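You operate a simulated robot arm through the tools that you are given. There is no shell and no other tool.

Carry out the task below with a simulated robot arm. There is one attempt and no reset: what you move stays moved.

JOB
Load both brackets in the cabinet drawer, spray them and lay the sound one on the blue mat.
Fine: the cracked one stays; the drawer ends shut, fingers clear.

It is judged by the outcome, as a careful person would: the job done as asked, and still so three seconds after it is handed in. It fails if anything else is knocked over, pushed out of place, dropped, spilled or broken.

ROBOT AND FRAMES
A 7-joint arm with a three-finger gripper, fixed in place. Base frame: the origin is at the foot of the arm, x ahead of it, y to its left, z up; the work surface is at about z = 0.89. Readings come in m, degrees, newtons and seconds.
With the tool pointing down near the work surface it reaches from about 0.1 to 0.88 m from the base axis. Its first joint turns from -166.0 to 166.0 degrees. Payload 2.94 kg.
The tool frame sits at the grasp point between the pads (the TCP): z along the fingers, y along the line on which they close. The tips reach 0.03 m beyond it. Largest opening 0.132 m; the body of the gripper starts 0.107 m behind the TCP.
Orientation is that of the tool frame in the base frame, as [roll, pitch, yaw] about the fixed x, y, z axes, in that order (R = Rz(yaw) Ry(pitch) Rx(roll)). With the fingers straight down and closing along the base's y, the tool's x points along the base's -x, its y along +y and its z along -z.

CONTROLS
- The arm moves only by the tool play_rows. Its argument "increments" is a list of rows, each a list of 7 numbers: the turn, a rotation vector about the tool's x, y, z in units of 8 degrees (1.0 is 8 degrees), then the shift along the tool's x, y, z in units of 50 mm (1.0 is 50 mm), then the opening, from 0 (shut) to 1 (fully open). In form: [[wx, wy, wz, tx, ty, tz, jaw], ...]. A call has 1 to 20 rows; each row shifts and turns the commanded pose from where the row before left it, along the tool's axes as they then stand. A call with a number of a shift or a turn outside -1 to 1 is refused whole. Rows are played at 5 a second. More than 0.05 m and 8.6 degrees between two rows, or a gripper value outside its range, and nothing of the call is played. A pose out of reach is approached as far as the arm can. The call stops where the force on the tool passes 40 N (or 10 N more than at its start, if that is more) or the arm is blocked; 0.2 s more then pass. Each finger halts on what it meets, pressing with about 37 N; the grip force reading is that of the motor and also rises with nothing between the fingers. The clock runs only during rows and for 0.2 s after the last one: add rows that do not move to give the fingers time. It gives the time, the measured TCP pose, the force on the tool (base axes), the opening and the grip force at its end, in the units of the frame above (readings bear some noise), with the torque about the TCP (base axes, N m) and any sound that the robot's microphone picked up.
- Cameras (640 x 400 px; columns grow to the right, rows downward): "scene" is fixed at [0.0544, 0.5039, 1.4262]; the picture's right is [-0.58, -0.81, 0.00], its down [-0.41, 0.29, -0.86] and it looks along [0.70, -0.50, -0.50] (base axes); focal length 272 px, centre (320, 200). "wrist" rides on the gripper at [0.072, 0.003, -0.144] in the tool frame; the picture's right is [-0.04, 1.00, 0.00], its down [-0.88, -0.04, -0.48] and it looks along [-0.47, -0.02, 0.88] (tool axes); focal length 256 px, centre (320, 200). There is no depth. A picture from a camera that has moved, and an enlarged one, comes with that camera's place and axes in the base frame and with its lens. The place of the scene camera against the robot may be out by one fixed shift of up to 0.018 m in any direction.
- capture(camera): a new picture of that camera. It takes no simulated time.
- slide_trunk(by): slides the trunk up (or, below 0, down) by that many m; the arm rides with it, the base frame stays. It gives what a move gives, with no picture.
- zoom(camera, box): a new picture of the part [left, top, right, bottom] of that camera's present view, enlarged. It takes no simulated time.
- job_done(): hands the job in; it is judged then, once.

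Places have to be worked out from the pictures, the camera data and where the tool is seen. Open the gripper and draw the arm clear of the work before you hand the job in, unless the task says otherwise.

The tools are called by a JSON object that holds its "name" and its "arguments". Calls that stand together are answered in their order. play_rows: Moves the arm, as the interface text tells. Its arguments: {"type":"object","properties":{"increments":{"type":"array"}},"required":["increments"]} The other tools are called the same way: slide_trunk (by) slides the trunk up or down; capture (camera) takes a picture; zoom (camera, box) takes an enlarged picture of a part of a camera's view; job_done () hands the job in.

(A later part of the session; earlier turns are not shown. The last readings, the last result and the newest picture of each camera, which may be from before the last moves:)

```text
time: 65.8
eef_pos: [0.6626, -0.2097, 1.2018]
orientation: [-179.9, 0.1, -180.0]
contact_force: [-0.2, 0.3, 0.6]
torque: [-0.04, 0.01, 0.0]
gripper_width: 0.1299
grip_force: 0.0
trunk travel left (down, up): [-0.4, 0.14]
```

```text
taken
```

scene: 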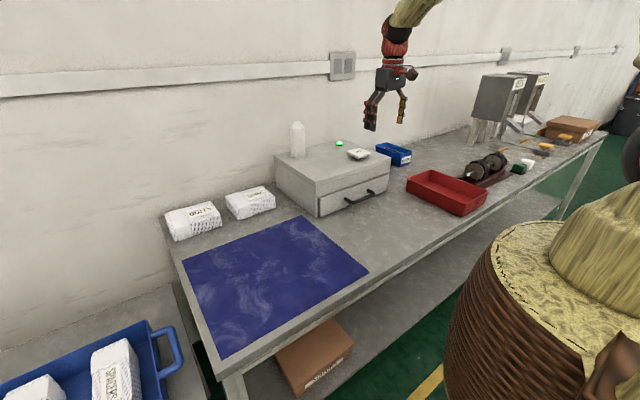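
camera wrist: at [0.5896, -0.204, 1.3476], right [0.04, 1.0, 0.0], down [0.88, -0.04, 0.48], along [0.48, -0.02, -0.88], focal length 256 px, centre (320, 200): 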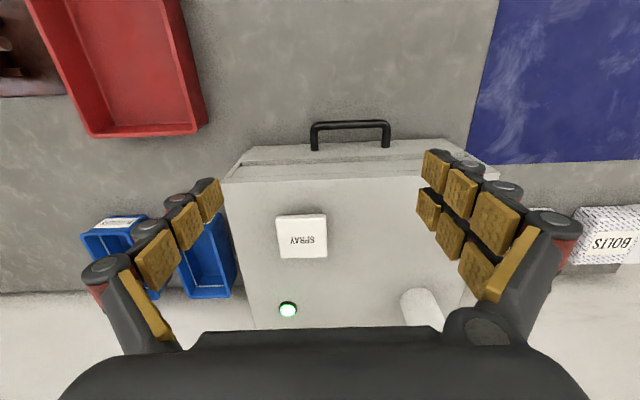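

The SPRAY key reads (0.802, −0.238) with its top near z 1.06, and the shut handle bar at x ≈ 0.682. I close the fingers and move above the key.

{"name": "play_rows", "arguments": {"increments": [[0, 0, 0, -0.5, -0.1, 0, 0.6], [0, 0, 0, -0.6, -0.12, 0, 0.3], [0, 0, 0, -0.6, -0.12, 0, 0], [0, 0, 0, -0.6, -0.12, 0, 0], [0, 0, 0, -0.49, -0.106, 0, 0], [0, 0, 0, 0, 0, 0.4, 0], [0, 0, 0, 0, 0, 0.4, 0], [0, 0, 0, 0, 0, 0, 0], [0, 0, 0, 0, 0, 0, 0]]}}

{"name": "capture", "arguments": {"camera": "wrist"}}

{"name": "zoom", "arguments": {"camera": "scene", "box": [290, 80, 420, 200]}}

```text
time: 67.8
eef_pos: [0.8012, -0.237, 1.1629]
orientation: [-179.9, 0.0, 180.0]
contact_force: [0.3, 0.2, 1.0]
torque: [0.02, -0.01, 0.01]
gripper_width: 0.0
grip_force: 7.3
trunk travel left (down, up): [-0.4, 0.14]
```

```text
taken
camera wrist: at [0.729, -0.2328, 1.3068], right [0.04, 1.0, 0.0], down [0.88, -0.04, 0.48], along [0.47, -0.02, -0.88], focal length 256 px, centre (320, 200)
```

wrist: 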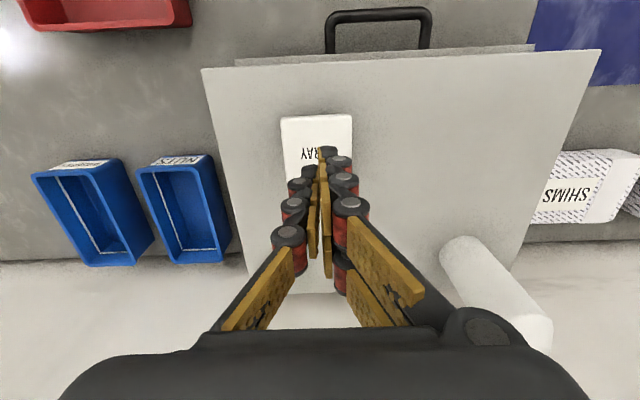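

```text
3.33 times, centred on (355, 140) of scene
camera zoom: at [0.0544, 0.5039, 1.4262], right [-0.58, -0.81, 0.0], down [-0.41, 0.29, -0.86], along [0.7, -0.5, -0.5], focal length 906 px, centre (203, 400)
```

zoom: 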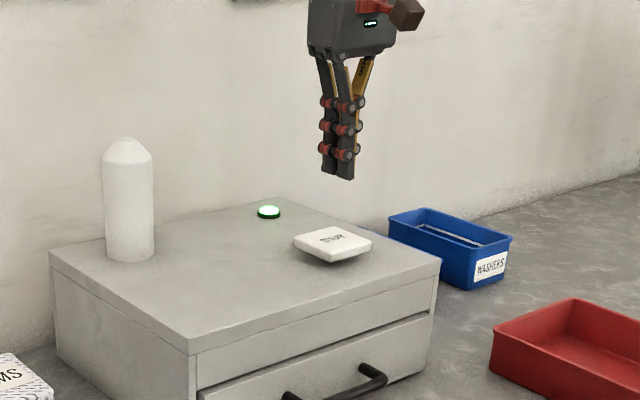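

The tips are over the key's centre to within a few millimetres. I descend toward it, the last part in small steps.

{"name": "play_rows", "arguments": {"increments": [[0, 0, 0, -0.08, -0.06, 0.4, 0], [0, 0, 0, 0, 0, 0.4, 0], [0, 0, 0, 0, 0, 0.3, 0], [0, 0, 0, 0, 0, 0, 0]]}}

{"name": "zoom", "arguments": {"camera": "scene", "box": [290, 80, 420, 200]}}

```text
time: 68.8
eef_pos: [0.8048, -0.2405, 1.1082]
orientation: [-180.0, 0.0, 180.0]
contact_force: [-0.3, -0.1, 1.1]
torque: [0.03, 0.01, 0.02]
gripper_width: 0.0
grip_force: 28.7
trunk travel left (down, up): [-0.4, 0.14]
```

```text
3.33 times, centred on (355, 140) of scene
camera zoom: at [0.0544, 0.5039, 1.4262], right [-0.58, -0.81, 0.0], down [-0.41, 0.29, -0.86], along [0.7, -0.5, -0.5], focal length 906 px, centre (203, 400)
```

zoom: 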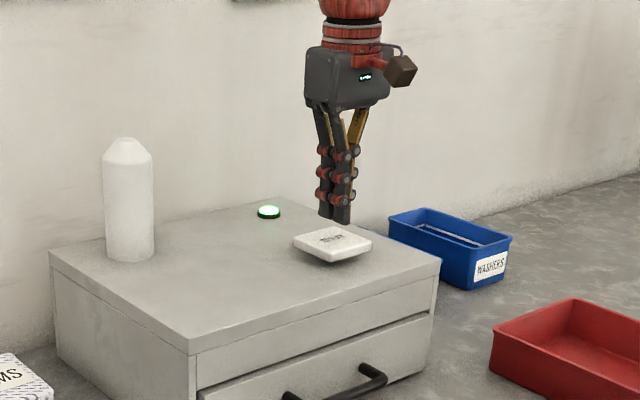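

{"name": "play_rows", "arguments": {"increments": [[0, 0, 0, 0, 0, 0.1, 0], [0, 0, 0, 0, 0, 0.1, 0], [0, 0, 0, 0, 0, 0.06, 0], [0, 0, 0, 0, 0, 0, 0]]}}

```text
time: 69.8
eef_pos: [0.8058, -0.2399, 1.0945]
orientation: [180.0, 0.0, 180.0]
contact_force: [-0.3, -0.1, 0.1]
torque: [-0.02, 0.02, -0.01]
gripper_width: 0.0
grip_force: 28.5
trunk travel left (down, up): [-0.4, 0.14]
```

Not touching yet. I keep stepping down by a few millimetres at a time.

{"name": "play_rows", "arguments": {"increments": [[0, 0, 0, 0, 0, 0.06, 0], [0, 0, 0, 0, 0, 0.06, 0], [0, 0, 0, 0, 0, 0, 0]]}}

{"name": "zoom", "arguments": {"camera": "scene", "box": [290, 80, 420, 200]}}

```text
time: 70.6
eef_pos: [0.806, -0.2396, 1.0888]
orientation: [-180.0, 0.0, 180.0]
contact_force: [1.0, -0.4, 0.9]
torque: [0.01, -0.03, 0.0]
gripper_width: 0.0
grip_force: 28.4
trunk travel left (down, up): [-0.4, 0.14]
```

```text
3.33 times, centred on (355, 140) of scene
camera zoom: at [0.0544, 0.5039, 1.4262], right [-0.58, -0.81, 0.0], down [-0.41, 0.29, -0.86], along [0.7, -0.5, -0.5], focal length 906 px, centre (203, 400)
```

zoom: 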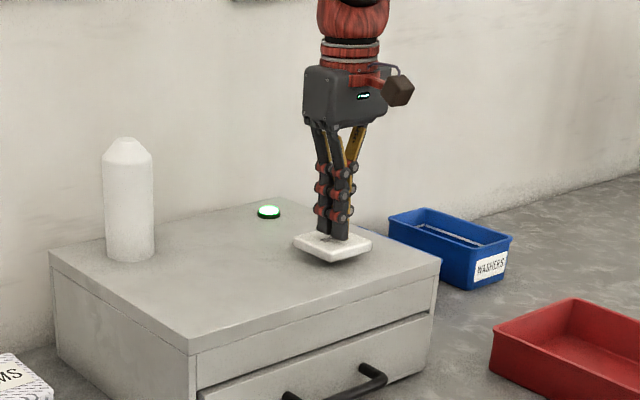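

The tips look as if they're nearly on the key. I continue pressing down in small steps and watch for force, a sound, or the lamp.

{"name": "play_rows", "arguments": {"increments": [[0, 0, 0, 0, 0, 0.05, 0], [0, 0, 0, 0, 0, 0.05, 0], [0, 0, 0, 0, 0, 0, 0]]}}

{"name": "zoom", "arguments": {"camera": "scene", "box": [320, 110, 390, 175]}}

```text
time: 71.4
eef_pos: [0.8052, -0.2407, 1.0831]
orientation: [180.0, 0.0, 180.0]
contact_force: [-0.2, 0.2, -0.2]
torque: [-0.03, 0.0, 0.0]
gripper_width: 0.0
grip_force: 29.1
trunk travel left (down, up): [-0.4, 0.14]
```

```text
6.15 times, centred on (355, 142) of scene
camera zoom: at [0.0544, 0.5039, 1.4262], right [-0.58, -0.81, 0.0], down [-0.41, 0.29, -0.86], along [0.7, -0.5, -0.5], focal length 1673 px, centre (105, 554)
```

zoom: 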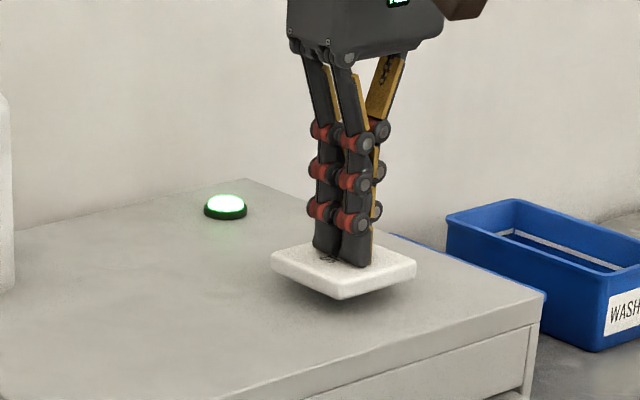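

{"name": "play_rows", "arguments": {"increments": [[0, 0, 0, 0, 0, 0.05, 0], [0, 0, 0, 0, 0, 0.05, 0], [0, 0, 0, 0, 0, 0, 0]]}}

{"name": "zoom", "arguments": {"camera": "scene", "box": [320, 110, 390, 175]}}

```text
time: 72.2
eef_pos: [0.8051, -0.2402, 1.0786]
orientation: [179.9, 0.0, -180.0]
contact_force: [0.5, 1.2, 2.3]
torque: [0.03, -0.02, -0.02]
gripper_width: 0.006
grip_force: 28.3
trunk travel left (down, up): [-0.4, 0.14]
```

```text
6.15 times, centred on (355, 142) of scene
camera zoom: at [0.0544, 0.5039, 1.4262], right [-0.58, -0.81, 0.0], down [-0.41, 0.29, -0.86], along [0.7, -0.5, -0.5], focal length 1673 px, centre (105, 554)
```

zoom: 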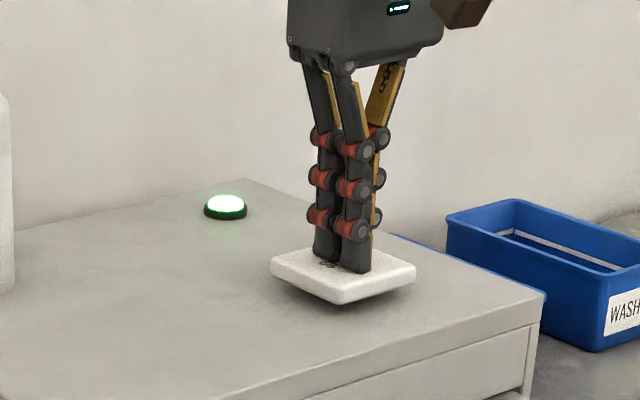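

First contact: about 2 N at z 1.079. I press on in 2 mm steps.

{"name": "play_rows", "arguments": {"increments": [[0, 0, 0, 0, 0, 0.04, 0], [0, 0, 0, 0, 0, 0.04, 0], [0, 0, 0, 0, 0, 0, 0]]}}

{"name": "zoom", "arguments": {"camera": "scene", "box": [320, 110, 390, 175]}}

```text
time: 73.0
eef_pos: [0.8066, -0.2414, 1.0736]
orientation: [180.0, 0.0, -180.0]
contact_force: [1.4, 0.6, 3.0]
torque: [0.0, -0.04, 0.01]
gripper_width: 0.0058
grip_force: 28.8
trunk travel left (down, up): [-0.4, 0.14]
heard: click
```

```text
6.15 times, centred on (355, 142) of scene
camera zoom: at [0.0544, 0.5039, 1.4262], right [-0.58, -0.81, 0.0], down [-0.41, 0.29, -0.86], along [0.7, -0.5, -0.5], focal length 1673 px, centre (105, 554)
```

zoom: 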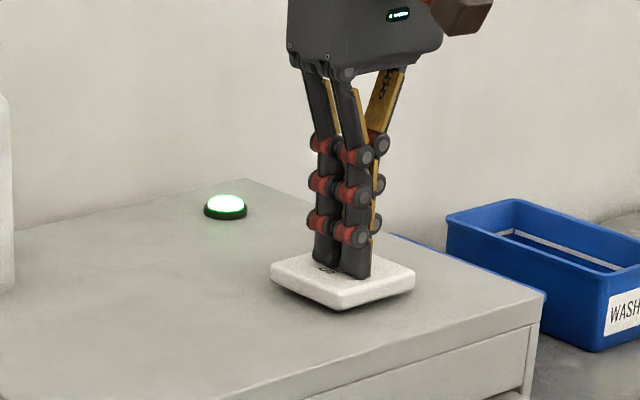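

I heard a click. I hold for about a second to listen for the spray and see whether the lamp changes.

{"name": "play_rows", "arguments": {"increments": [[0, 0, 0, 0, 0, 0, 0], [0, 0, 0, 0, 0, 0, 0], [0, 0, 0, 0, 0, 0, 0], [0, 0, 0, 0, 0, 0, 0], [0, 0, 0, 0, 0, 0, 0]]}}

{"name": "zoom", "arguments": {"camera": "scene", "box": [290, 80, 420, 200]}}

```text
time: 74.2
eef_pos: [0.8065, -0.2399, 1.0744]
orientation: [-180.0, 0.0, 179.9]
contact_force: [1.3, 0.3, 4.0]
torque: [0.02, -0.06, -0.01]
gripper_width: 0.0059
grip_force: 28.5
trunk travel left (down, up): [-0.4, 0.14]
```

```text
3.33 times, centred on (355, 140) of scene
camera zoom: at [0.0544, 0.5039, 1.4262], right [-0.58, -0.81, 0.0], down [-0.41, 0.29, -0.86], along [0.7, -0.5, -0.5], focal length 906 px, centre (203, 400)
```

zoom: 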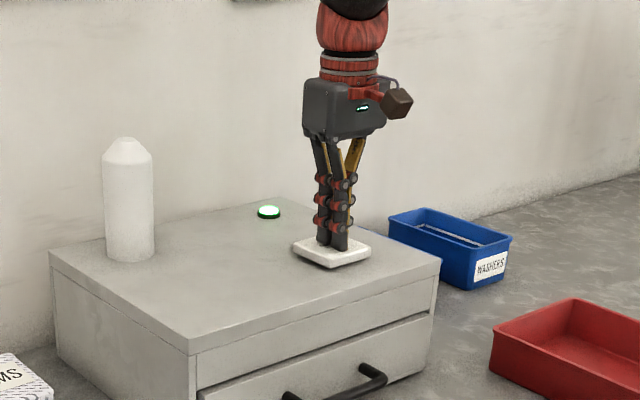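

{"name": "play_rows", "arguments": {"increments": [[0, 0, 0, 0, 0, 0.04, 0], [0, 0, 0, 0, 0, 0.04, 0], [0, 0, 0, 0, 0, 0, 0], [0, 0, 0, 0, 0, 0, 0]]}}

{"name": "zoom", "arguments": {"camera": "scene", "box": [290, 80, 420, 200]}}

```text
time: 75.2
eef_pos: [0.8046, -0.2408, 1.0704]
orientation: [-179.9, 0.0, 179.9]
contact_force: [0.0, -1.1, 5.0]
torque: [0.01, -0.03, 0.02]
gripper_width: 0.0059
grip_force: 28.3
trunk travel left (down, up): [-0.4, 0.14]
```

```text
3.33 times, centred on (355, 140) of scene
camera zoom: at [0.0544, 0.5039, 1.4262], right [-0.58, -0.81, 0.0], down [-0.41, 0.29, -0.86], along [0.7, -0.5, -0.5], focal length 906 px, centre (203, 400)
```

zoom: 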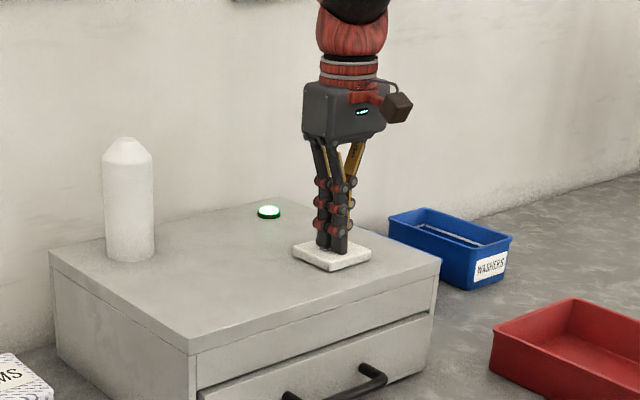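

{"name": "play_rows", "arguments": {"increments": [[0, 0, 0, 0, 0, 0.04, 0], [0, 0, 0, 0, 0, 0.04, 0], [0, 0, 0, 0, 0, 0, 0], [0, 0, 0, 0, 0, 0, 0]]}}

```text
time: 76.2
eef_pos: [0.8054, -0.2401, 1.0686]
orientation: [-179.9, 0.2, 180.0]
contact_force: [-1.8, -0.1, 18.9]
torque: [0.03, 0.15, -0.01]
gripper_width: 0.0061
grip_force: 29.0
trunk travel left (down, up): [-0.4, 0.14]
```

The key is at the bottom of its stroke (19 N). I release it by rising, and listen and look for the cycle to finish.

{"name": "play_rows", "arguments": {"increments": [[0, 0, 0, 0, 0, -0.2, 0], [0, 0, 0, 0, 0, -0.4, 0], [0, 0, 0, 0, 0, -0.8, 0], [0, 0, 0, 0, 0, -0.8, 0], [0, 0, 0, 0, 0, 0, 0], [0, 0, 0, 0, 0, 0, 0], [0, 0, 0, 0, 0, 0, 0]]}}

{"name": "zoom", "arguments": {"camera": "scene", "box": [290, 80, 420, 200]}}

```text
time: 77.8
eef_pos: [0.8055, -0.2409, 1.1771]
orientation: [-180.0, 0.0, 179.9]
contact_force: [-0.1, 0.1, 0.6]
torque: [0.0, 0.02, 0.01]
gripper_width: 0.0002
grip_force: 28.9
trunk travel left (down, up): [-0.4, 0.14]
```

```text
3.33 times, centred on (355, 140) of scene
camera zoom: at [0.0544, 0.5039, 1.4262], right [-0.58, -0.81, 0.0], down [-0.41, 0.29, -0.86], along [0.7, -0.5, -0.5], focal length 906 px, centre (203, 400)
```

zoom: 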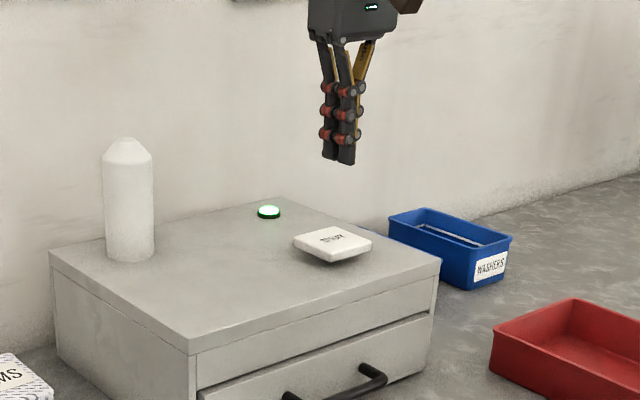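

The key has sprung back and the lamp is still green. To reopen, I'll straddle the handle bar with the jaw closing along x, tilted back slightly to stay clear of the cabinet. First I move in front of the cabinet at height and look at the handle.

{"name": "play_rows", "arguments": {"increments": [[0, 0, 0, 0.8, 0.3, 0, 0.3], [0, 0, 0, 0.9, 0.35, 0, 0.5], [0, 0, 0, 0.9, 0.35, 0, 0.8], [0, 0, 0, 0.9, 0.35, 0, 1], [0, 0, 0, 0.9, 0.29, 0, 1], [0, 0, 0, 0.4, 0, 0, 1], [0, 0, 0, 0, 0, 0, 1], [0, 0, 0, 0, 0, 0, 1]]}}

{"name": "capture", "arguments": {"camera": "wrist"}}

{"name": "zoom", "arguments": {"camera": "wrist", "box": [220, 100, 420, 225]}}

```text
time: 79.6
eef_pos: [0.5654, -0.1577, 1.1777]
orientation: [-180.0, -0.1, 180.0]
contact_force: [-0.3, -1.2, -0.4]
torque: [0.0, 0.02, -0.01]
gripper_width: 0.119
grip_force: 0.1
trunk travel left (down, up): [-0.4, 0.14]
```

```text
taken
camera wrist: at [0.493, -0.153, 1.3217], right [0.04, 1.0, 0.0], down [0.88, -0.04, 0.48], along [0.47, -0.02, -0.88], focal length 256 px, centre (320, 200)
```

wrist: 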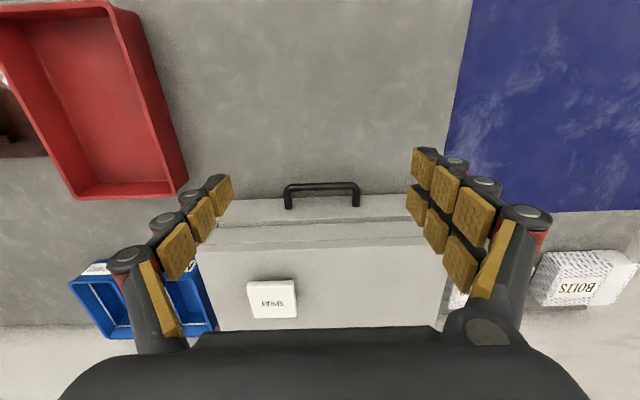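

```text
3.20 times, centred on (320, 162) of wrist
camera zoom: at [0.493, -0.153, 1.3217], right [0.04, 1.0, 0.0], down [0.88, -0.04, 0.48], along [0.47, -0.02, -0.88], focal length 819 px, centre (320, 320)
```

zoom: 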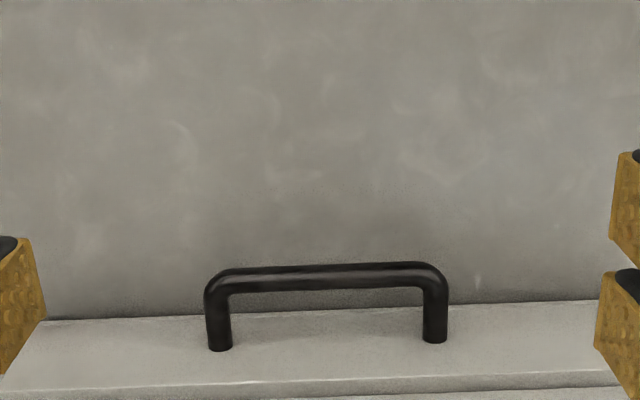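

The handle bar reads (0.683, −0.157, 0.921) with about 3 cm gap to the panel. I turn the gripper 90°, tilt it 20° so its body leans away from the cabinet, and move to a pre-grasp point back along that line.

{"name": "play_rows", "arguments": {"increments": [[0, 0, 0.9375, 0, 0, 0, 0.227], [0, 0, 0.9375, 0, 0, 0, 0.227], [0, 0, 0.9375, 0, 0, 0, 0.227], [0, 0, 0.9375, 0, 0, 0, 0.227], [0, 0, 0.9375, 0, 0, 0, 0.227], [0, 0, 0.9375, 0, 0, 0, 0.227], [0, 0, 0.9375, 0, 0, 0, 0.227], [0, 0, 0.9375, 0, 0, 0, 0.227], [0, 0, 0.9375, 0, 0, 0, 0.227], [0, 0, 0.9375, 0, 0, 0, 0.227], [0, 0, 0.9375, 0, 0, 0, 0.227], [0, 0, 0.9375, 0, 0, 0, 0.227], [-0.8333, 0, 0, 0, 0, 0, 0.227], [-0.8333, 0, 0, 0, 0, 0, 0.227], [-0.8334, 0, 0, 0, 0, 0, 0.227], [0, 0, 0, 0, 0, 0, 0.227]]}}

{"name": "capture", "arguments": {"camera": "scene"}}

```text
time: 83.0
eef_pos: [0.5657, -0.1589, 1.177]
orientation: [160.0, 0.0, 90.0]
contact_force: [1.1, 1.1, 0.5]
torque: [-0.01, 0.0, -0.01]
gripper_width: 0.0301
grip_force: 0.0
trunk travel left (down, up): [-0.4, 0.14]
```

```text
taken
```

scene: 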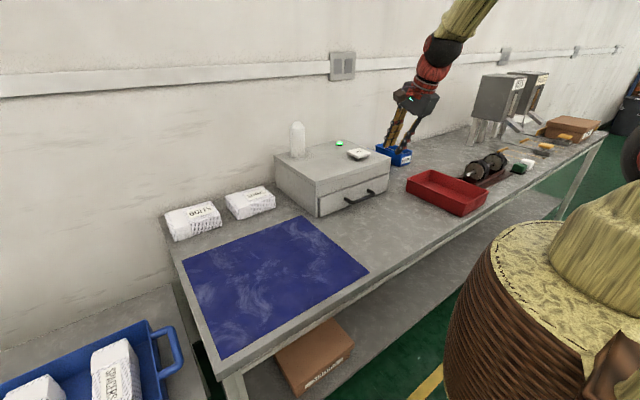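

Orientation is as intended, with the fingers pointing down and 20° forward. I move to the pre-grasp point.

{"name": "play_rows", "arguments": {"increments": [[0, 0, 0, 0.01, 0.1135, 0.728, 0.227], [0, 0, 0, 0.01, 0.1135, 0.728, 0.227], [0, 0, 0, 0.01, 0.1135, 0.728, 0.227], [0, 0, 0, 0.01, 0.1135, 0.728, 0.227], [0, 0, 0, 0, 0, 0, 0.227]]}}

{"name": "capture", "arguments": {"camera": "wrist"}}

{"name": "zoom", "arguments": {"camera": "scene", "box": [310, 100, 430, 220]}}

```text
time: 84.2
eef_pos: [0.6367, -0.1564, 1.0479]
orientation: [160.1, 0.1, 89.9]
contact_force: [-0.2, 0.0, 0.2]
torque: [0.0, -0.01, 0.01]
gripper_width: 0.0301
grip_force: 0.1
trunk travel left (down, up): [-0.4, 0.14]
```

```text
taken
camera wrist: at [0.591, -0.083, 1.1845], right [0.94, -0.04, 0.34], down [-0.2, -0.88, 0.43], along [0.28, -0.48, -0.83], focal length 256 px, centre (320, 200)
```

wrist: 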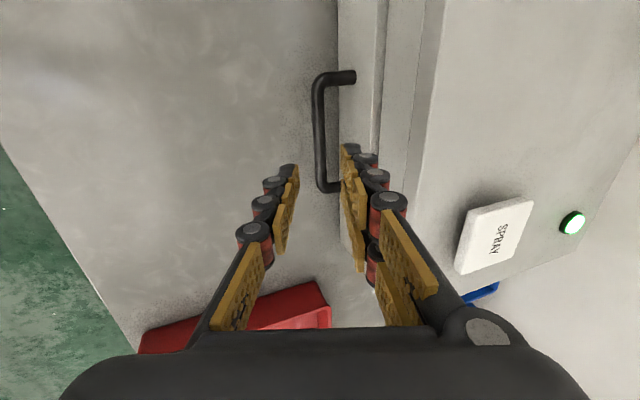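

```text
3.33 times, centred on (370, 160) of scene
camera zoom: at [0.0544, 0.5039, 1.4262], right [-0.58, -0.81, 0.0], down [-0.41, 0.29, -0.86], along [0.7, -0.5, -0.5], focal length 906 px, centre (153, 333)
```

zoom: 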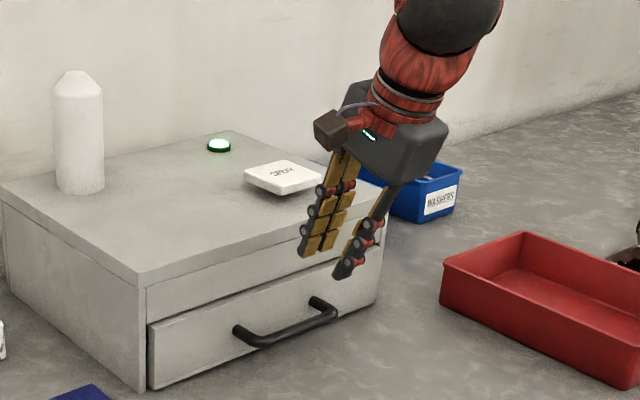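

The bar lies right on the tool axis, between the fingers. I advance along that line most of the way, then check again.

{"name": "play_rows", "arguments": {"increments": [[0, 0, 0, 0, 0, 0.5, 0.227], [0, 0, 0, 0, 0, 0.6, 0.227], [0, 0, 0, 0, 0, 0.5, 0.227], [0, 0, 0, 0, 0, 0, 0.227]]}}

{"name": "zoom", "arguments": {"camera": "wrist", "box": [220, 60, 440, 260]}}

{"name": "zoom", "arguments": {"camera": "scene", "box": [325, 140, 405, 215]}}

```text
time: 85.2
eef_pos: [0.6641, -0.1571, 0.9733]
orientation: [160.0, 0.0, 90.1]
contact_force: [0.2, 1.1, 0.7]
torque: [0.0, -0.01, 0.03]
gripper_width: 0.0297
grip_force: 0.1
trunk travel left (down, up): [-0.4, 0.14]
```

```text
2.00 times, centred on (330, 160) of wrist
camera zoom: at [0.6177, -0.0828, 1.1094], right [0.94, -0.04, 0.34], down [-0.2, -0.88, 0.43], along [0.28, -0.48, -0.83], focal length 512 px, centre (300, 280)
```

zoom: 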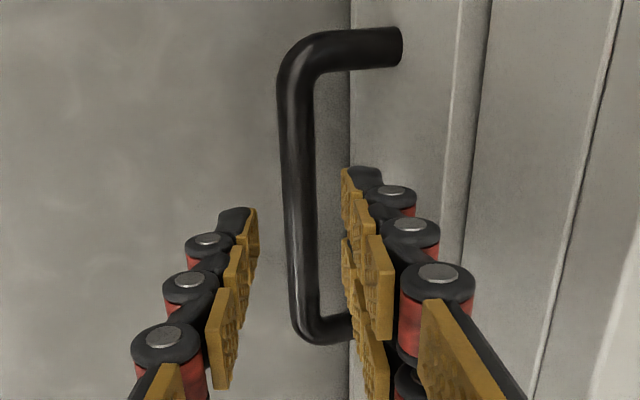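

```text
5.33 times, centred on (365, 178) of scene
camera zoom: at [0.0544, 0.5039, 1.4262], right [-0.58, -0.81, 0.0], down [-0.41, 0.29, -0.86], along [0.7, -0.5, -0.5], focal length 1450 px, centre (80, 320)
```

zoom: 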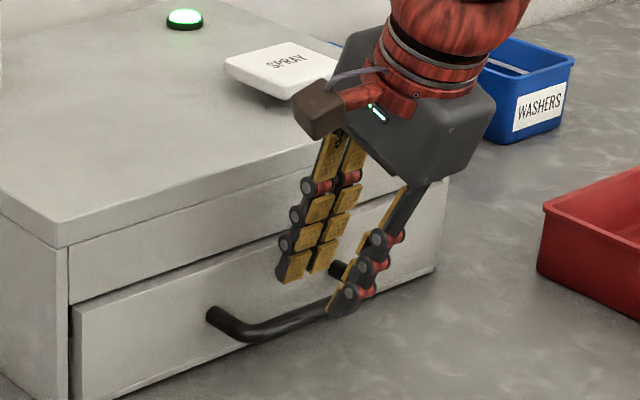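

The bar is centred in the gap between the finger pads. I advance the last 4 cm slowly.

{"name": "play_rows", "arguments": {"increments": [[0, 0, 0, 0, 0, 0.2, 0.227], [0, 0, 0, 0, 0, 0.2, 0.227], [0, 0, 0, 0, 0, 0.2, 0.227], [0, 0, 0, 0, 0, 0.16, 0.227], [0, 0, 0, 0, 0, 0, 0.227]]}}

{"name": "zoom", "arguments": {"camera": "wrist", "box": [220, 60, 440, 260]}}

{"name": "zoom", "arguments": {"camera": "scene", "box": [325, 140, 405, 215]}}

```text
time: 86.4
eef_pos: [0.6771, -0.1553, 0.9363]
orientation: [160.0, -0.1, 90.0]
contact_force: [0.6, -0.2, 0.2]
torque: [-0.01, -0.01, 0.04]
gripper_width: 0.0301
grip_force: 0.1
trunk travel left (down, up): [-0.4, 0.14]
```

```text
2.00 times, centred on (330, 160) of wrist
camera zoom: at [0.6313, -0.0825, 1.0736], right [0.94, -0.04, 0.34], down [-0.2, -0.88, 0.43], along [0.28, -0.48, -0.83], focal length 512 px, centre (300, 280)
```

zoom: 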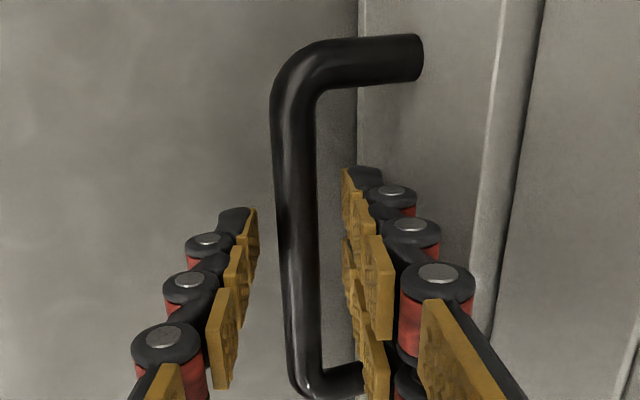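

```text
5.33 times, centred on (365, 178) of scene
camera zoom: at [0.0544, 0.5039, 1.4262], right [-0.58, -0.81, 0.0], down [-0.41, 0.29, -0.86], along [0.7, -0.5, -0.5], focal length 1450 px, centre (80, 320)
```

zoom: 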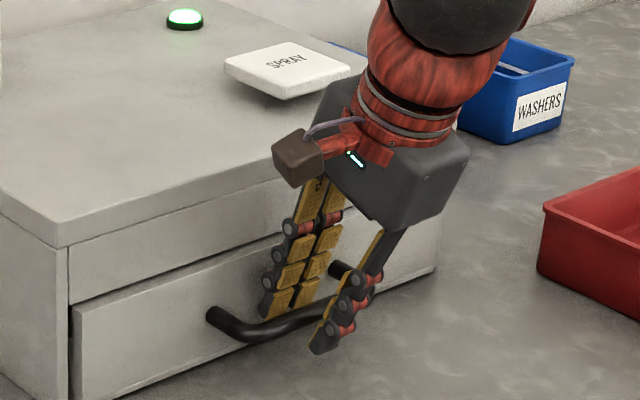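

The bar is between the pads with the tips reaching past it and no contact. I close on it.

{"name": "play_rows", "arguments": {"increments": [[0, 0, 0, 0, 0, 0, 0.18], [0, 0, 0, 0, 0, 0, 0.12], [0, 0, 0, 0, 0, 0, 0.05], [0, 0, 0, 0, 0, 0, 0.02], [0, 0, 0, 0, 0, 0, 0.02]]}}

{"name": "zoom", "arguments": {"camera": "wrist", "box": [220, 60, 440, 260]}}

```text
time: 87.6
eef_pos: [0.678, -0.1555, 0.9372]
orientation: [160.1, 0.1, 90.0]
contact_force: [2.1, -1.0, 0.2]
torque: [-0.25, 0.0, 0.61]
gripper_width: 0.0132
grip_force: 39.2
trunk travel left (down, up): [-0.4, 0.14]
```

```text
2.00 times, centred on (330, 160) of wrist
camera zoom: at [0.6315, -0.0825, 1.0735], right [0.94, -0.04, 0.34], down [-0.2, -0.88, 0.43], along [0.28, -0.48, -0.83], focal length 512 px, centre (300, 280)
```

zoom: 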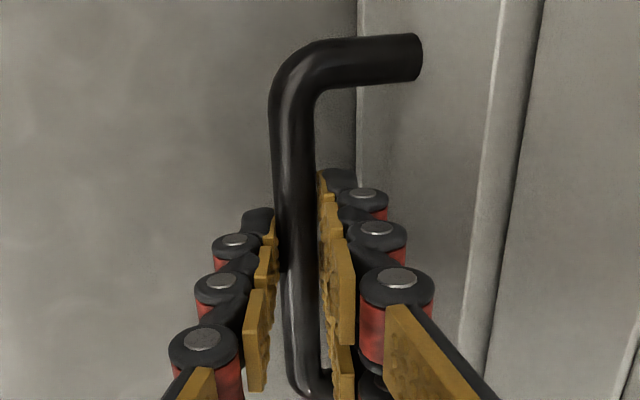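

Firm grip on the bar (13 mm, 39 N). I pull straight back along −x, starting slowly.

{"name": "play_rows", "arguments": {"increments": [[0, 0, 0, 0, -0.094, -0.0342, 0.02], [0, 0, 0, 0, -0.188, -0.0684, 0.02], [0, 0, 0, 0, -0.282, -0.1026, 0.02], [0, 0, 0, 0, -0.282, -0.1026, 0.02], [0, 0, 0, 0, -0.282, -0.1026, 0.02], [0, 0, 0, 0, 0, 0, 0.02]]}}

{"name": "zoom", "arguments": {"camera": "scene", "box": [290, 110, 430, 240]}}

```text
time: 89.0
eef_pos: [0.6166, -0.1563, 0.9369]
orientation: [160.0, 0.0, 90.0]
contact_force: [-0.7, -1.3, 4.1]
torque: [-0.58, -0.01, 0.46]
gripper_width: 0.0133
grip_force: 40.3
trunk travel left (down, up): [-0.4, 0.14]
```

```text
3.08 times, centred on (360, 175) of scene
camera zoom: at [0.0544, 0.5039, 1.4262], right [-0.58, -0.81, 0.0], down [-0.41, 0.29, -0.86], along [0.7, -0.5, -0.5], focal length 836 px, centre (197, 277)
```

zoom: 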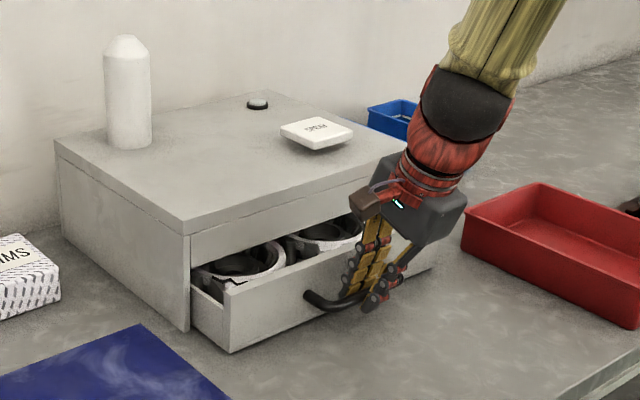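

The drawer is coming out and the brackets look whitened by the spray. I keep pulling at a steady slow speed.

{"name": "play_rows", "arguments": {"increments": [[0, 0, 0, 0, -0.188, -0.0684, 0.02], [0, 0, 0, 0, -0.282, -0.1026, 0.02], [0, 0, 0, 0, -0.282, -0.1026, 0.02], [0, 0, 0, 0, -0.282, -0.1026, 0.02], [0, 0, 0, 0, -0.282, -0.1026, 0.02], [0, 0, 0, 0, -0.282, -0.1026, 0.02], [0, 0, 0, 0, -0.282, -0.1026, 0.02], [0, 0, 0, 0, -0.282, -0.1026, 0.02], [0, 0, 0, 0, -0.282, -0.1026, 0.02], [0, 0, 0, 0, -0.282, -0.1026, 0.02], [0, 0, 0, 0, -0.188, -0.0684, 0.02], [0, 0, 0, 0, 0, 0, 0.02]]}}

{"name": "zoom", "arguments": {"camera": "scene", "box": [300, 120, 460, 260]}}

```text
time: 91.6
eef_pos: [0.4617, -0.1561, 0.9363]
orientation: [159.9, 0.0, 90.0]
contact_force: [0.5, -9.5, 6.8]
torque: [-0.46, -0.03, 0.55]
gripper_width: 0.0131
grip_force: 39.3
trunk travel left (down, up): [-0.4, 0.14]
```

```text
2.86 times, centred on (380, 190) of scene
camera zoom: at [0.0544, 0.5039, 1.4262], right [-0.58, -0.81, 0.0], down [-0.41, 0.29, -0.86], along [0.7, -0.5, -0.5], focal length 777 px, centre (149, 229)
```

zoom: 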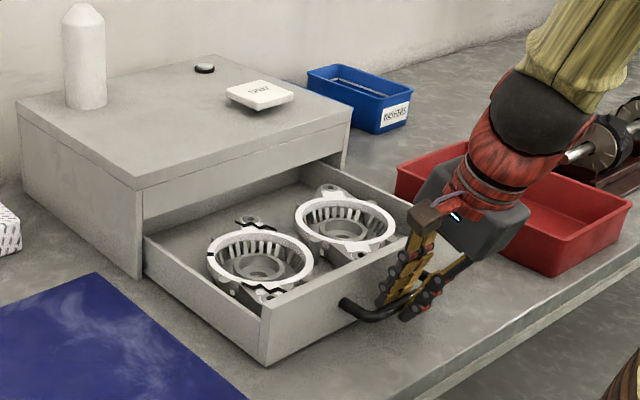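

Sprayed brackets are in view, and one seems to show dark lines. I pull the last 4–5 cm to the original open position.

{"name": "play_rows", "arguments": {"increments": [[0, 0, 0, 0, -0.2, -0.0728, 0.02], [0, 0, 0, 0, -0.2, -0.0728, 0.02], [0, 0, 0, 0, -0.2, -0.0728, 0.02], [0, 0, 0, 0, -0.2, -0.0728, 0.02], [0, 0, 0, 0, 0, 0, 0.02]]}}

{"name": "zoom", "arguments": {"camera": "scene", "box": [330, 160, 440, 260]}}

```text
time: 92.8
eef_pos: [0.419, -0.1556, 0.9357]
orientation: [159.9, 0.0, 89.9]
contact_force: [0.5, -4.0, 12.4]
torque: [0.03, -0.08, 0.77]
gripper_width: 0.0129
grip_force: 39.8
trunk travel left (down, up): [-0.4, 0.14]
```

```text
4.00 times, centred on (385, 210) of scene
camera zoom: at [0.0544, 0.5039, 1.4262], right [-0.58, -0.81, 0.0], down [-0.41, 0.29, -0.86], along [0.7, -0.5, -0.5], focal length 1088 px, centre (60, 160)
```

zoom: 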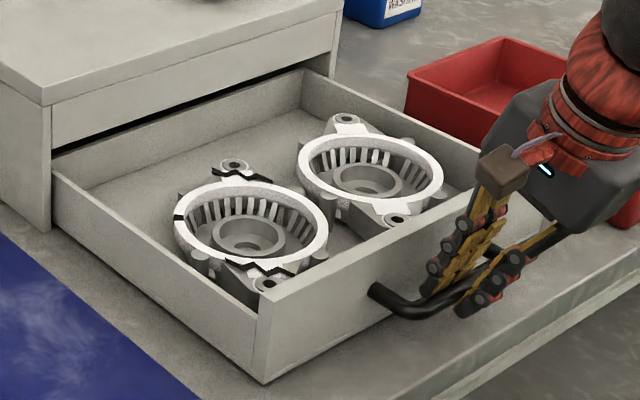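

The nearer bracket (y ≈ −0.085) shows dark jagged crack lines across both ears and the rim, while the other looks clean. I release the handle and back out along the approach line.

{"name": "play_rows", "arguments": {"increments": [[0, 0, 0, 0, 0, 0, 0.12], [0, 0, 0, 0, 0, 0, 0.2], [0, 0, 0, 0, 0, 0, 0.227], [0, 0, 0, 0, 0, 0, 0.227], [0, 0, 0, 0, 0, -0.3, 0.227], [0, 0, 0, 0, 0, -0.5, 0.227], [0, 0, 0, 0, 0, -0.7, 0.227], [0, 0, 0, 0, 0, -0.9, 0.227], [0, 0, 0, 0, 0, -0.9, 0.227], [0, 0, 0, 0, 0, 0, 0.227]]}}

{"name": "zoom", "arguments": {"camera": "scene", "box": [330, 160, 440, 260]}}

{"name": "capture", "arguments": {"camera": "wrist"}}

```text
time: 95.0
eef_pos: [0.3648, -0.1548, 1.0916]
orientation: [160.0, -0.1, 89.9]
contact_force: [-0.6, -0.3, -0.4]
torque: [0.03, 0.0, 0.03]
gripper_width: 0.0298
grip_force: 0.0
trunk travel left (down, up): [-0.4, 0.14]
```

```text
4.00 times, centred on (385, 210) of scene
camera zoom: at [0.0544, 0.5039, 1.4262], right [-0.58, -0.81, 0.0], down [-0.41, 0.29, -0.86], along [0.7, -0.5, -0.5], focal length 1088 px, centre (60, 160)
```

zoom: 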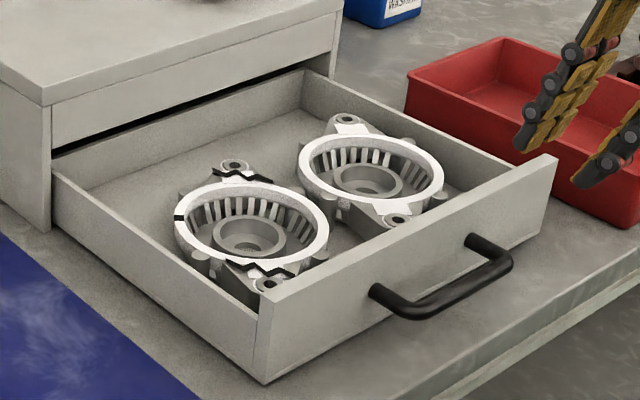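

```text
taken
camera wrist: at [0.3175, -0.0817, 1.228], right [0.94, -0.04, 0.34], down [-0.2, -0.88, 0.43], along [0.28, -0.48, -0.83], focal length 256 px, centre (320, 200)
```

wrist: 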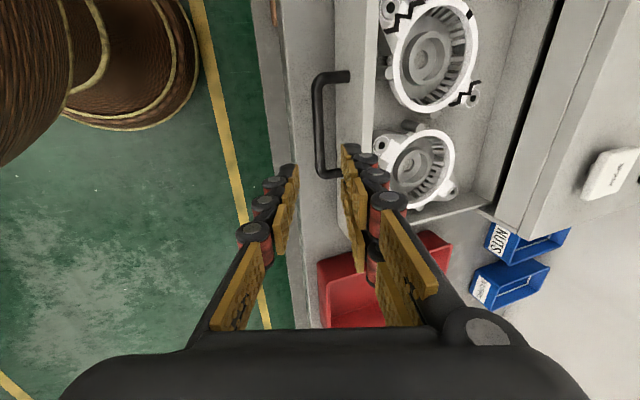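

I restore the gripper to vertical and square, open it, and move above the drawer to inspect both sprayed brackets from the wrist camera.

{"name": "play_rows", "arguments": {"increments": [[0.8333, 0, 0, 0, 0, 0, 0.3], [0.8333, 0, 0, 0, 0, 0, 0.4], [0.8334, 0, 0, 0, 0, 0, 0.5], [0, 0, -0.9375, 0, 0, 0, 0.56], [0, 0, -0.9375, 0, 0, 0, 0.56], [0, 0, -0.9375, 0, 0, 0, 0.56], [0, 0, -0.9375, 0, 0, 0, 0.56], [0, 0, -0.9375, 0, 0, 0, 0.56], [0, 0, -0.9375, 0, 0, 0, 0.56], [0, 0, -0.9375, 0, 0, 0, 0.56], [0, 0, -0.9375, 0, 0, 0, 0.56], [0, 0, -0.9375, 0, 0, 0, 0.56], [0, 0, -0.9375, 0, 0, 0, 0.56], [0, 0, -0.9375, 0, 0, 0, 0.56], [0, 0, -0.9375, 0, 0, 0, 0.56], [0, 0, 0, 0, 0, -0.6, 0.56], [0, 0, 0, 0, 0, 0, 0.56]]}}

{"name": "play_rows", "arguments": {"increments": [[0, 0, 0, -0.6, 0, 0, 0.7], [0, 0, 0, -0.8, 0, 0, 1], [0, 0, 0, -0.8, 0, 0, 1], [0, 0, 0, -0.6, 0, 0, 1], [0, 0, 0, 0, 0, 0, 1], [0, 0, 0, 0, 0, 0, 1]]}}

{"name": "capture", "arguments": {"camera": "wrist"}}

{"name": "zoom", "arguments": {"camera": "wrist", "box": [180, 20, 460, 200]}}

```text
time: 98.6
eef_pos: [0.3641, -0.1551, 1.1214]
orientation: [-180.0, 0.0, -179.9]
contact_force: [0.5, 0.5, 0.4]
torque: [0.01, 0.05, -0.01]
gripper_width: 0.0739
grip_force: 0.1
trunk travel left (down, up): [-0.4, 0.14]
```

```text
time: 100.0
eef_pos: [0.5036, -0.1568, 1.1232]
orientation: [-180.0, 0.0, -179.9]
contact_force: [0.1, 0.2, 0.1]
torque: [-0.02, 0.02, 0.0]
gripper_width: 0.132
grip_force: 0.0
trunk travel left (down, up): [-0.4, 0.14]
```

```text
taken
camera wrist: at [0.4315, -0.152, 1.2662], right [0.04, 1.0, 0.0], down [0.88, -0.04, 0.48], along [0.47, -0.02, -0.88], focal length 256 px, centre (320, 200)
```

wrist: 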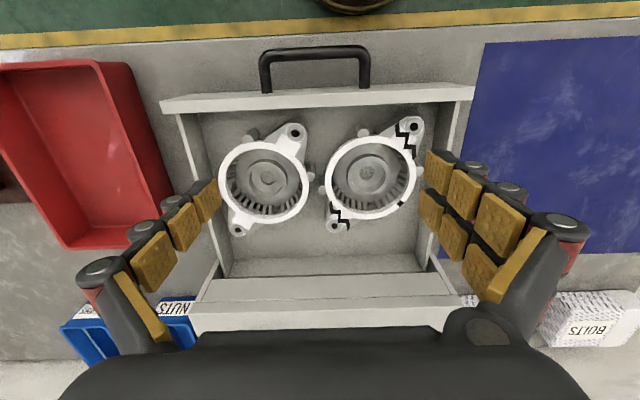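

```text
2.22 times, centred on (320, 110) of wrist
camera zoom: at [0.4315, -0.152, 1.2662], right [0.04, 1.0, 0.0], down [0.88, -0.04, 0.48], along [0.47, -0.02, -0.88], focal length 569 px, centre (320, 400)
```

zoom: 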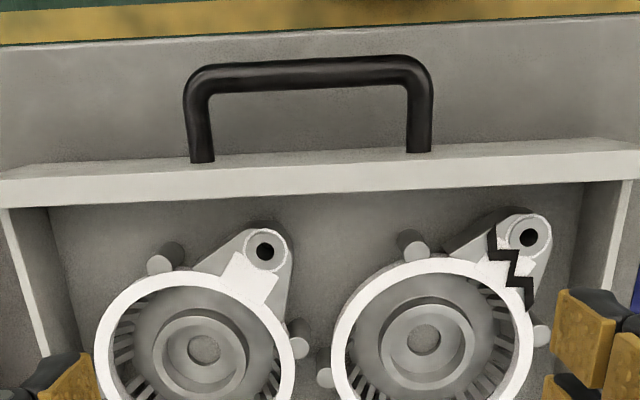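

{"name": "zoom", "arguments": {"camera": "wrist", "box": [200, 105, 320, 245]}}

{"name": "zoom", "arguments": {"camera": "wrist", "box": [310, 105, 430, 245]}}

```text
2.86 times, centred on (260, 175) of wrist
camera zoom: at [0.4315, -0.152, 1.2662], right [0.04, 1.0, 0.0], down [0.88, -0.04, 0.48], along [0.47, -0.02, -0.88], focal length 731 px, centre (491, 271)
```

zoom: 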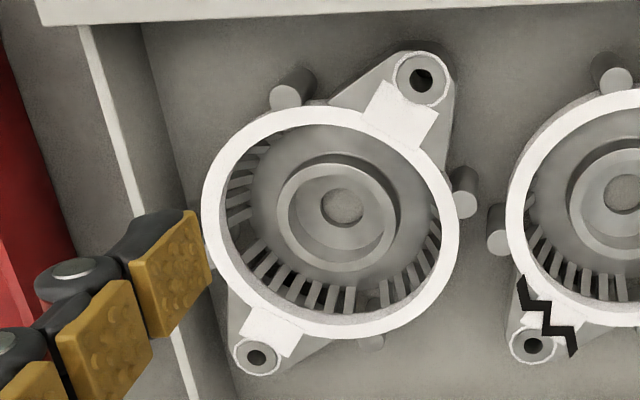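

```text
2.86 times, centred on (370, 175) of wrist
camera zoom: at [0.4315, -0.152, 1.2662], right [0.04, 1.0, 0.0], down [0.88, -0.04, 0.48], along [0.47, -0.02, -0.88], focal length 731 px, centre (177, 271)
```

zoom: 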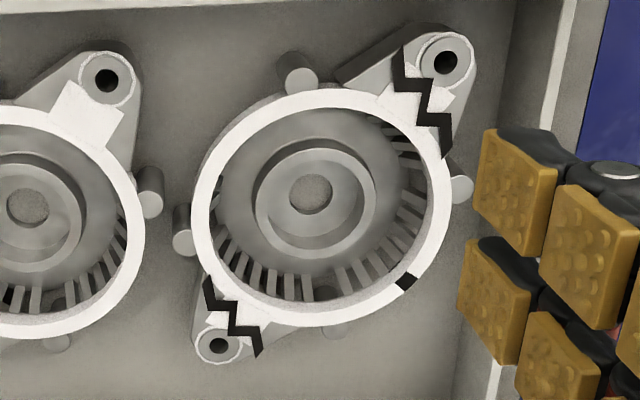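

The verdict is clear: the bracket at y ≈ −0.085 has black zigzag cracks on both ears and a break in the rim, while the one at y ≈ −0.24 (bracket 1) is clean. I move over the sound one at (0.581, −0.238), turn to its 35° orientation and set the jaw.

{"name": "play_rows", "arguments": {"increments": [[0, 0, 0, -0.516, -0.54, 0, 0.8], [0, 0, 0, -0.516, -0.54, 0, 0.56], [0, 0, 0, -0.516, -0.54, 0, 0.56], [0, 0, 0.875, 0, 0, 0, 0.56], [0, 0, 0.875, 0, 0, 0, 0.56], [0, 0, 0.875, 0, 0, 0, 0.56], [0, 0, 0.875, 0, 0, 0, 0.56], [0, 0, 0.875, 0, 0, 0, 0.56], [0, 0, 0, 0, 0, 0.7, 0.56], [0, 0, 0, 0, 0, 0.6, 0.56], [0, 0, 0, 0, 0, 0, 0.56]]}}

{"name": "capture", "arguments": {"camera": "wrist"}}

{"name": "zoom", "arguments": {"camera": "wrist", "box": [220, 20, 420, 240]}}

```text
time: 102.4
eef_pos: [0.5792, -0.2372, 1.0569]
orientation: [180.0, 0.0, 144.9]
contact_force: [0.4, 1.2, -0.5]
torque: [0.02, -0.03, -0.04]
gripper_width: 0.0739
grip_force: 0.1
trunk travel left (down, up): [-0.4, 0.14]
```

```text
taken
camera wrist: at [0.5227, -0.192, 1.2011], right [0.61, 0.79, 0.0], down [0.7, -0.54, 0.48], along [0.38, -0.29, -0.88], focal length 256 px, centre (320, 200)
```

wrist: 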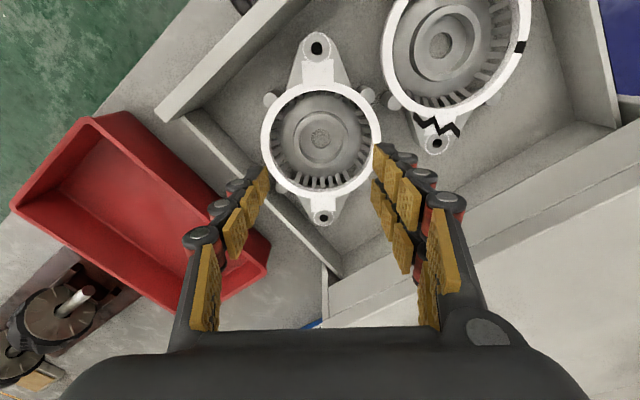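

```text
1.82 times, centred on (320, 130) of wrist
camera zoom: at [0.5227, -0.192, 1.2011], right [0.61, 0.79, 0.0], down [0.7, -0.54, 0.48], along [0.38, -0.29, -0.88], focal length 465 px, centre (320, 327)
```

zoom: 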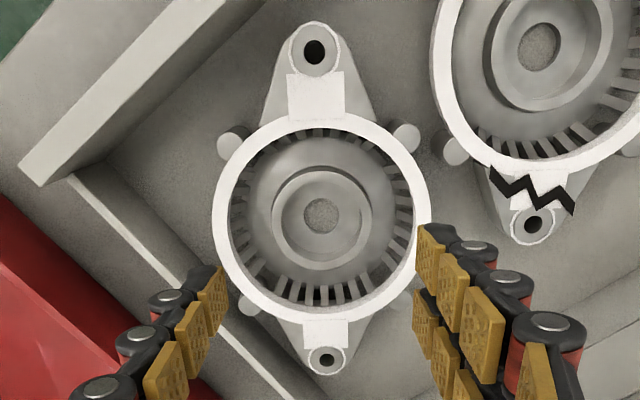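

The hub is about 5 mm ahead of the tool axis. I correct for that and descend to just above the rim.

{"name": "play_rows", "arguments": {"increments": [[0, 0, 0, -0.09, 0.015, 0.4, 0.56], [0, 0, 0, 0, 0, 0.5, 0.56], [0, 0, 0, 0, 0, 0.48, 0.56], [0, 0, 0, 0, 0, 0, 0.56]]}}

{"name": "zoom", "arguments": {"camera": "wrist", "box": [200, 60, 440, 210]}}

```text
time: 103.4
eef_pos: [0.5849, -0.2391, 0.986]
orientation: [-180.0, 0.0, 145.0]
contact_force: [-0.2, 0.5, 1.0]
torque: [0.0, 0.0, 0.02]
gripper_width: 0.0741
grip_force: 0.0
trunk travel left (down, up): [-0.4, 0.14]
```

```text
2.67 times, centred on (320, 135) of wrist
camera zoom: at [0.5273, -0.1938, 1.1316], right [0.61, 0.79, 0.0], down [0.7, -0.54, 0.48], along [0.38, -0.29, -0.88], focal length 683 px, centre (320, 373)
```

zoom: 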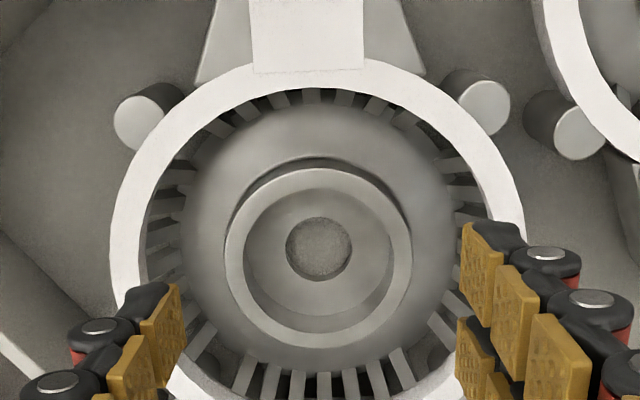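

The hub is centred. I descend to the grasp height used at release (≈ 0.929).

{"name": "play_rows", "arguments": {"increments": [[0, 0, 0, -0.01, 0, 0.3, 0.56], [0, 0, 0, 0, 0, 0.3, 0.56], [0, 0, 0, 0, 0, 0.25, 0.56], [0, 0, 0, 0, 0, 0.18, 0.56], [0, 0, 0, 0, 0, 0.1, 0.56], [0, 0, 0, 0, 0, 0, 0.56]]}}

{"name": "zoom", "arguments": {"camera": "wrist", "box": [220, 100, 420, 225]}}

```text
time: 104.8
eef_pos: [0.5854, -0.2399, 0.9312]
orientation: [-179.9, 0.1, 144.9]
contact_force: [-0.4, -1.1, 0.1]
torque: [-0.01, -0.01, -0.03]
gripper_width: 0.0734
grip_force: 0.1
trunk travel left (down, up): [-0.4, 0.14]
```

```text
3.20 times, centred on (320, 162) of wrist
camera zoom: at [0.5275, -0.1943, 1.0748], right [0.61, 0.79, 0.0], down [0.7, -0.54, 0.48], along [0.38, -0.29, -0.88], focal length 819 px, centre (320, 320)
```

zoom: 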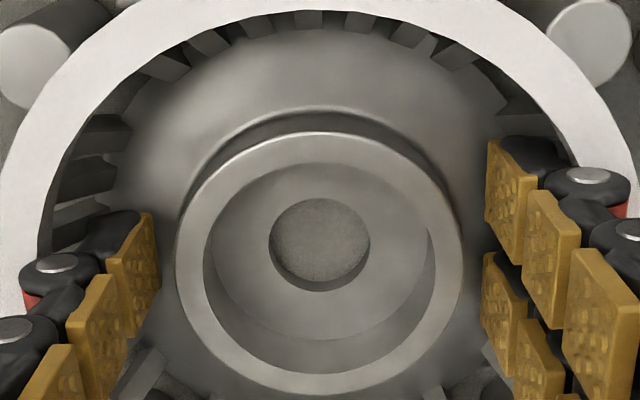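

The view matches the earlier successful grasp. I go down 1–2 mm more and close.

{"name": "play_rows", "arguments": {"increments": [[0, 0, 0, 0, 0, 0.03, 0.56], [0, 0, 0, 0, 0, 0, 0.52], [0, 0, 0, 0, 0, 0, 0.48], [0, 0, 0, 0, 0, 0, 0.44], [0, 0, 0, 0, 0, 0, 0.38], [0, 0, 0, 0, 0, 0, 0.3], [0, 0, 0, 0, 0, 0, 0.3]]}}

```text
time: 106.4
eef_pos: [0.5842, -0.2386, 0.9297]
orientation: [179.9, -0.1, 145.0]
contact_force: [-0.6, -1.5, 0.9]
torque: [-0.02, 0.2, 0.01]
gripper_width: 0.0606
grip_force: 37.0
trunk travel left (down, up): [-0.4, 0.14]
```

Gripped at 0.0606 m with 37 N. I lift slowly straight up and check that only the sound bracket comes.

{"name": "play_rows", "arguments": {"increments": [[0, 0, 0, 0, 0, -0.1, 0.3], [0, 0, 0, 0, 0, -0.2, 0.3], [0, 0, 0, 0, 0, -0.3, 0.3], [0, 0, 0, 0, 0, -0.4, 0.3], [0, 0, 0, 0, 0, -0.5, 0.3], [0, 0, 0, 0, 0, -0.6, 0.3], [0, 0, 0, 0, 0, -0.6, 0.3], [0, 0, 0, 0, 0, 0, 0.3]]}}

{"name": "capture", "arguments": {"camera": "wrist"}}

{"name": "zoom", "arguments": {"camera": "scene", "box": [300, 100, 460, 250]}}

```text
time: 108.2
eef_pos: [0.5842, -0.2398, 1.064]
orientation: [-179.9, -0.1, 145.0]
contact_force: [1.0, 0.0, -6.7]
torque: [0.02, 0.06, 0.0]
gripper_width: 0.0602
grip_force: 37.4
trunk travel left (down, up): [-0.4, 0.14]
```

```text
taken
camera wrist: at [0.5279, -0.1941, 1.208], right [0.61, 0.79, 0.0], down [0.7, -0.54, 0.47], along [0.38, -0.29, -0.88], focal length 256 px, centre (320, 200)
```

wrist: 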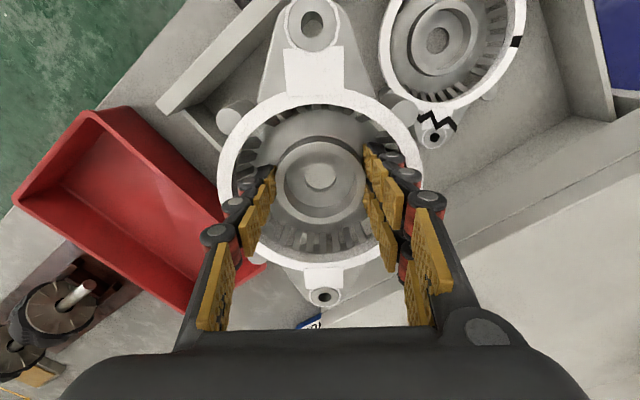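

```text
2.67 times, centred on (380, 175) of scene
camera zoom: at [0.0544, 0.5039, 1.4262], right [-0.58, -0.81, 0.0], down [-0.41, 0.29, -0.86], along [0.7, -0.5, -0.5], focal length 725 px, centre (160, 267)
```

zoom: 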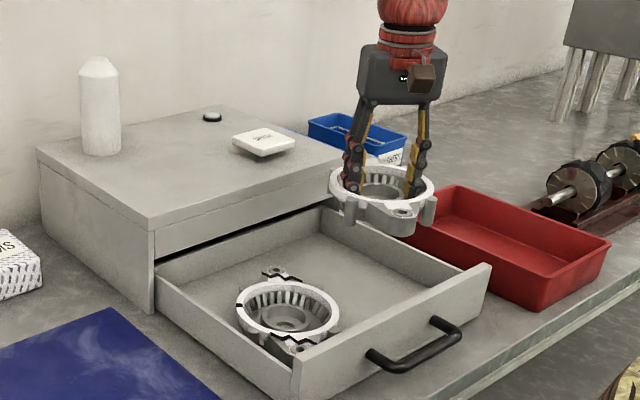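

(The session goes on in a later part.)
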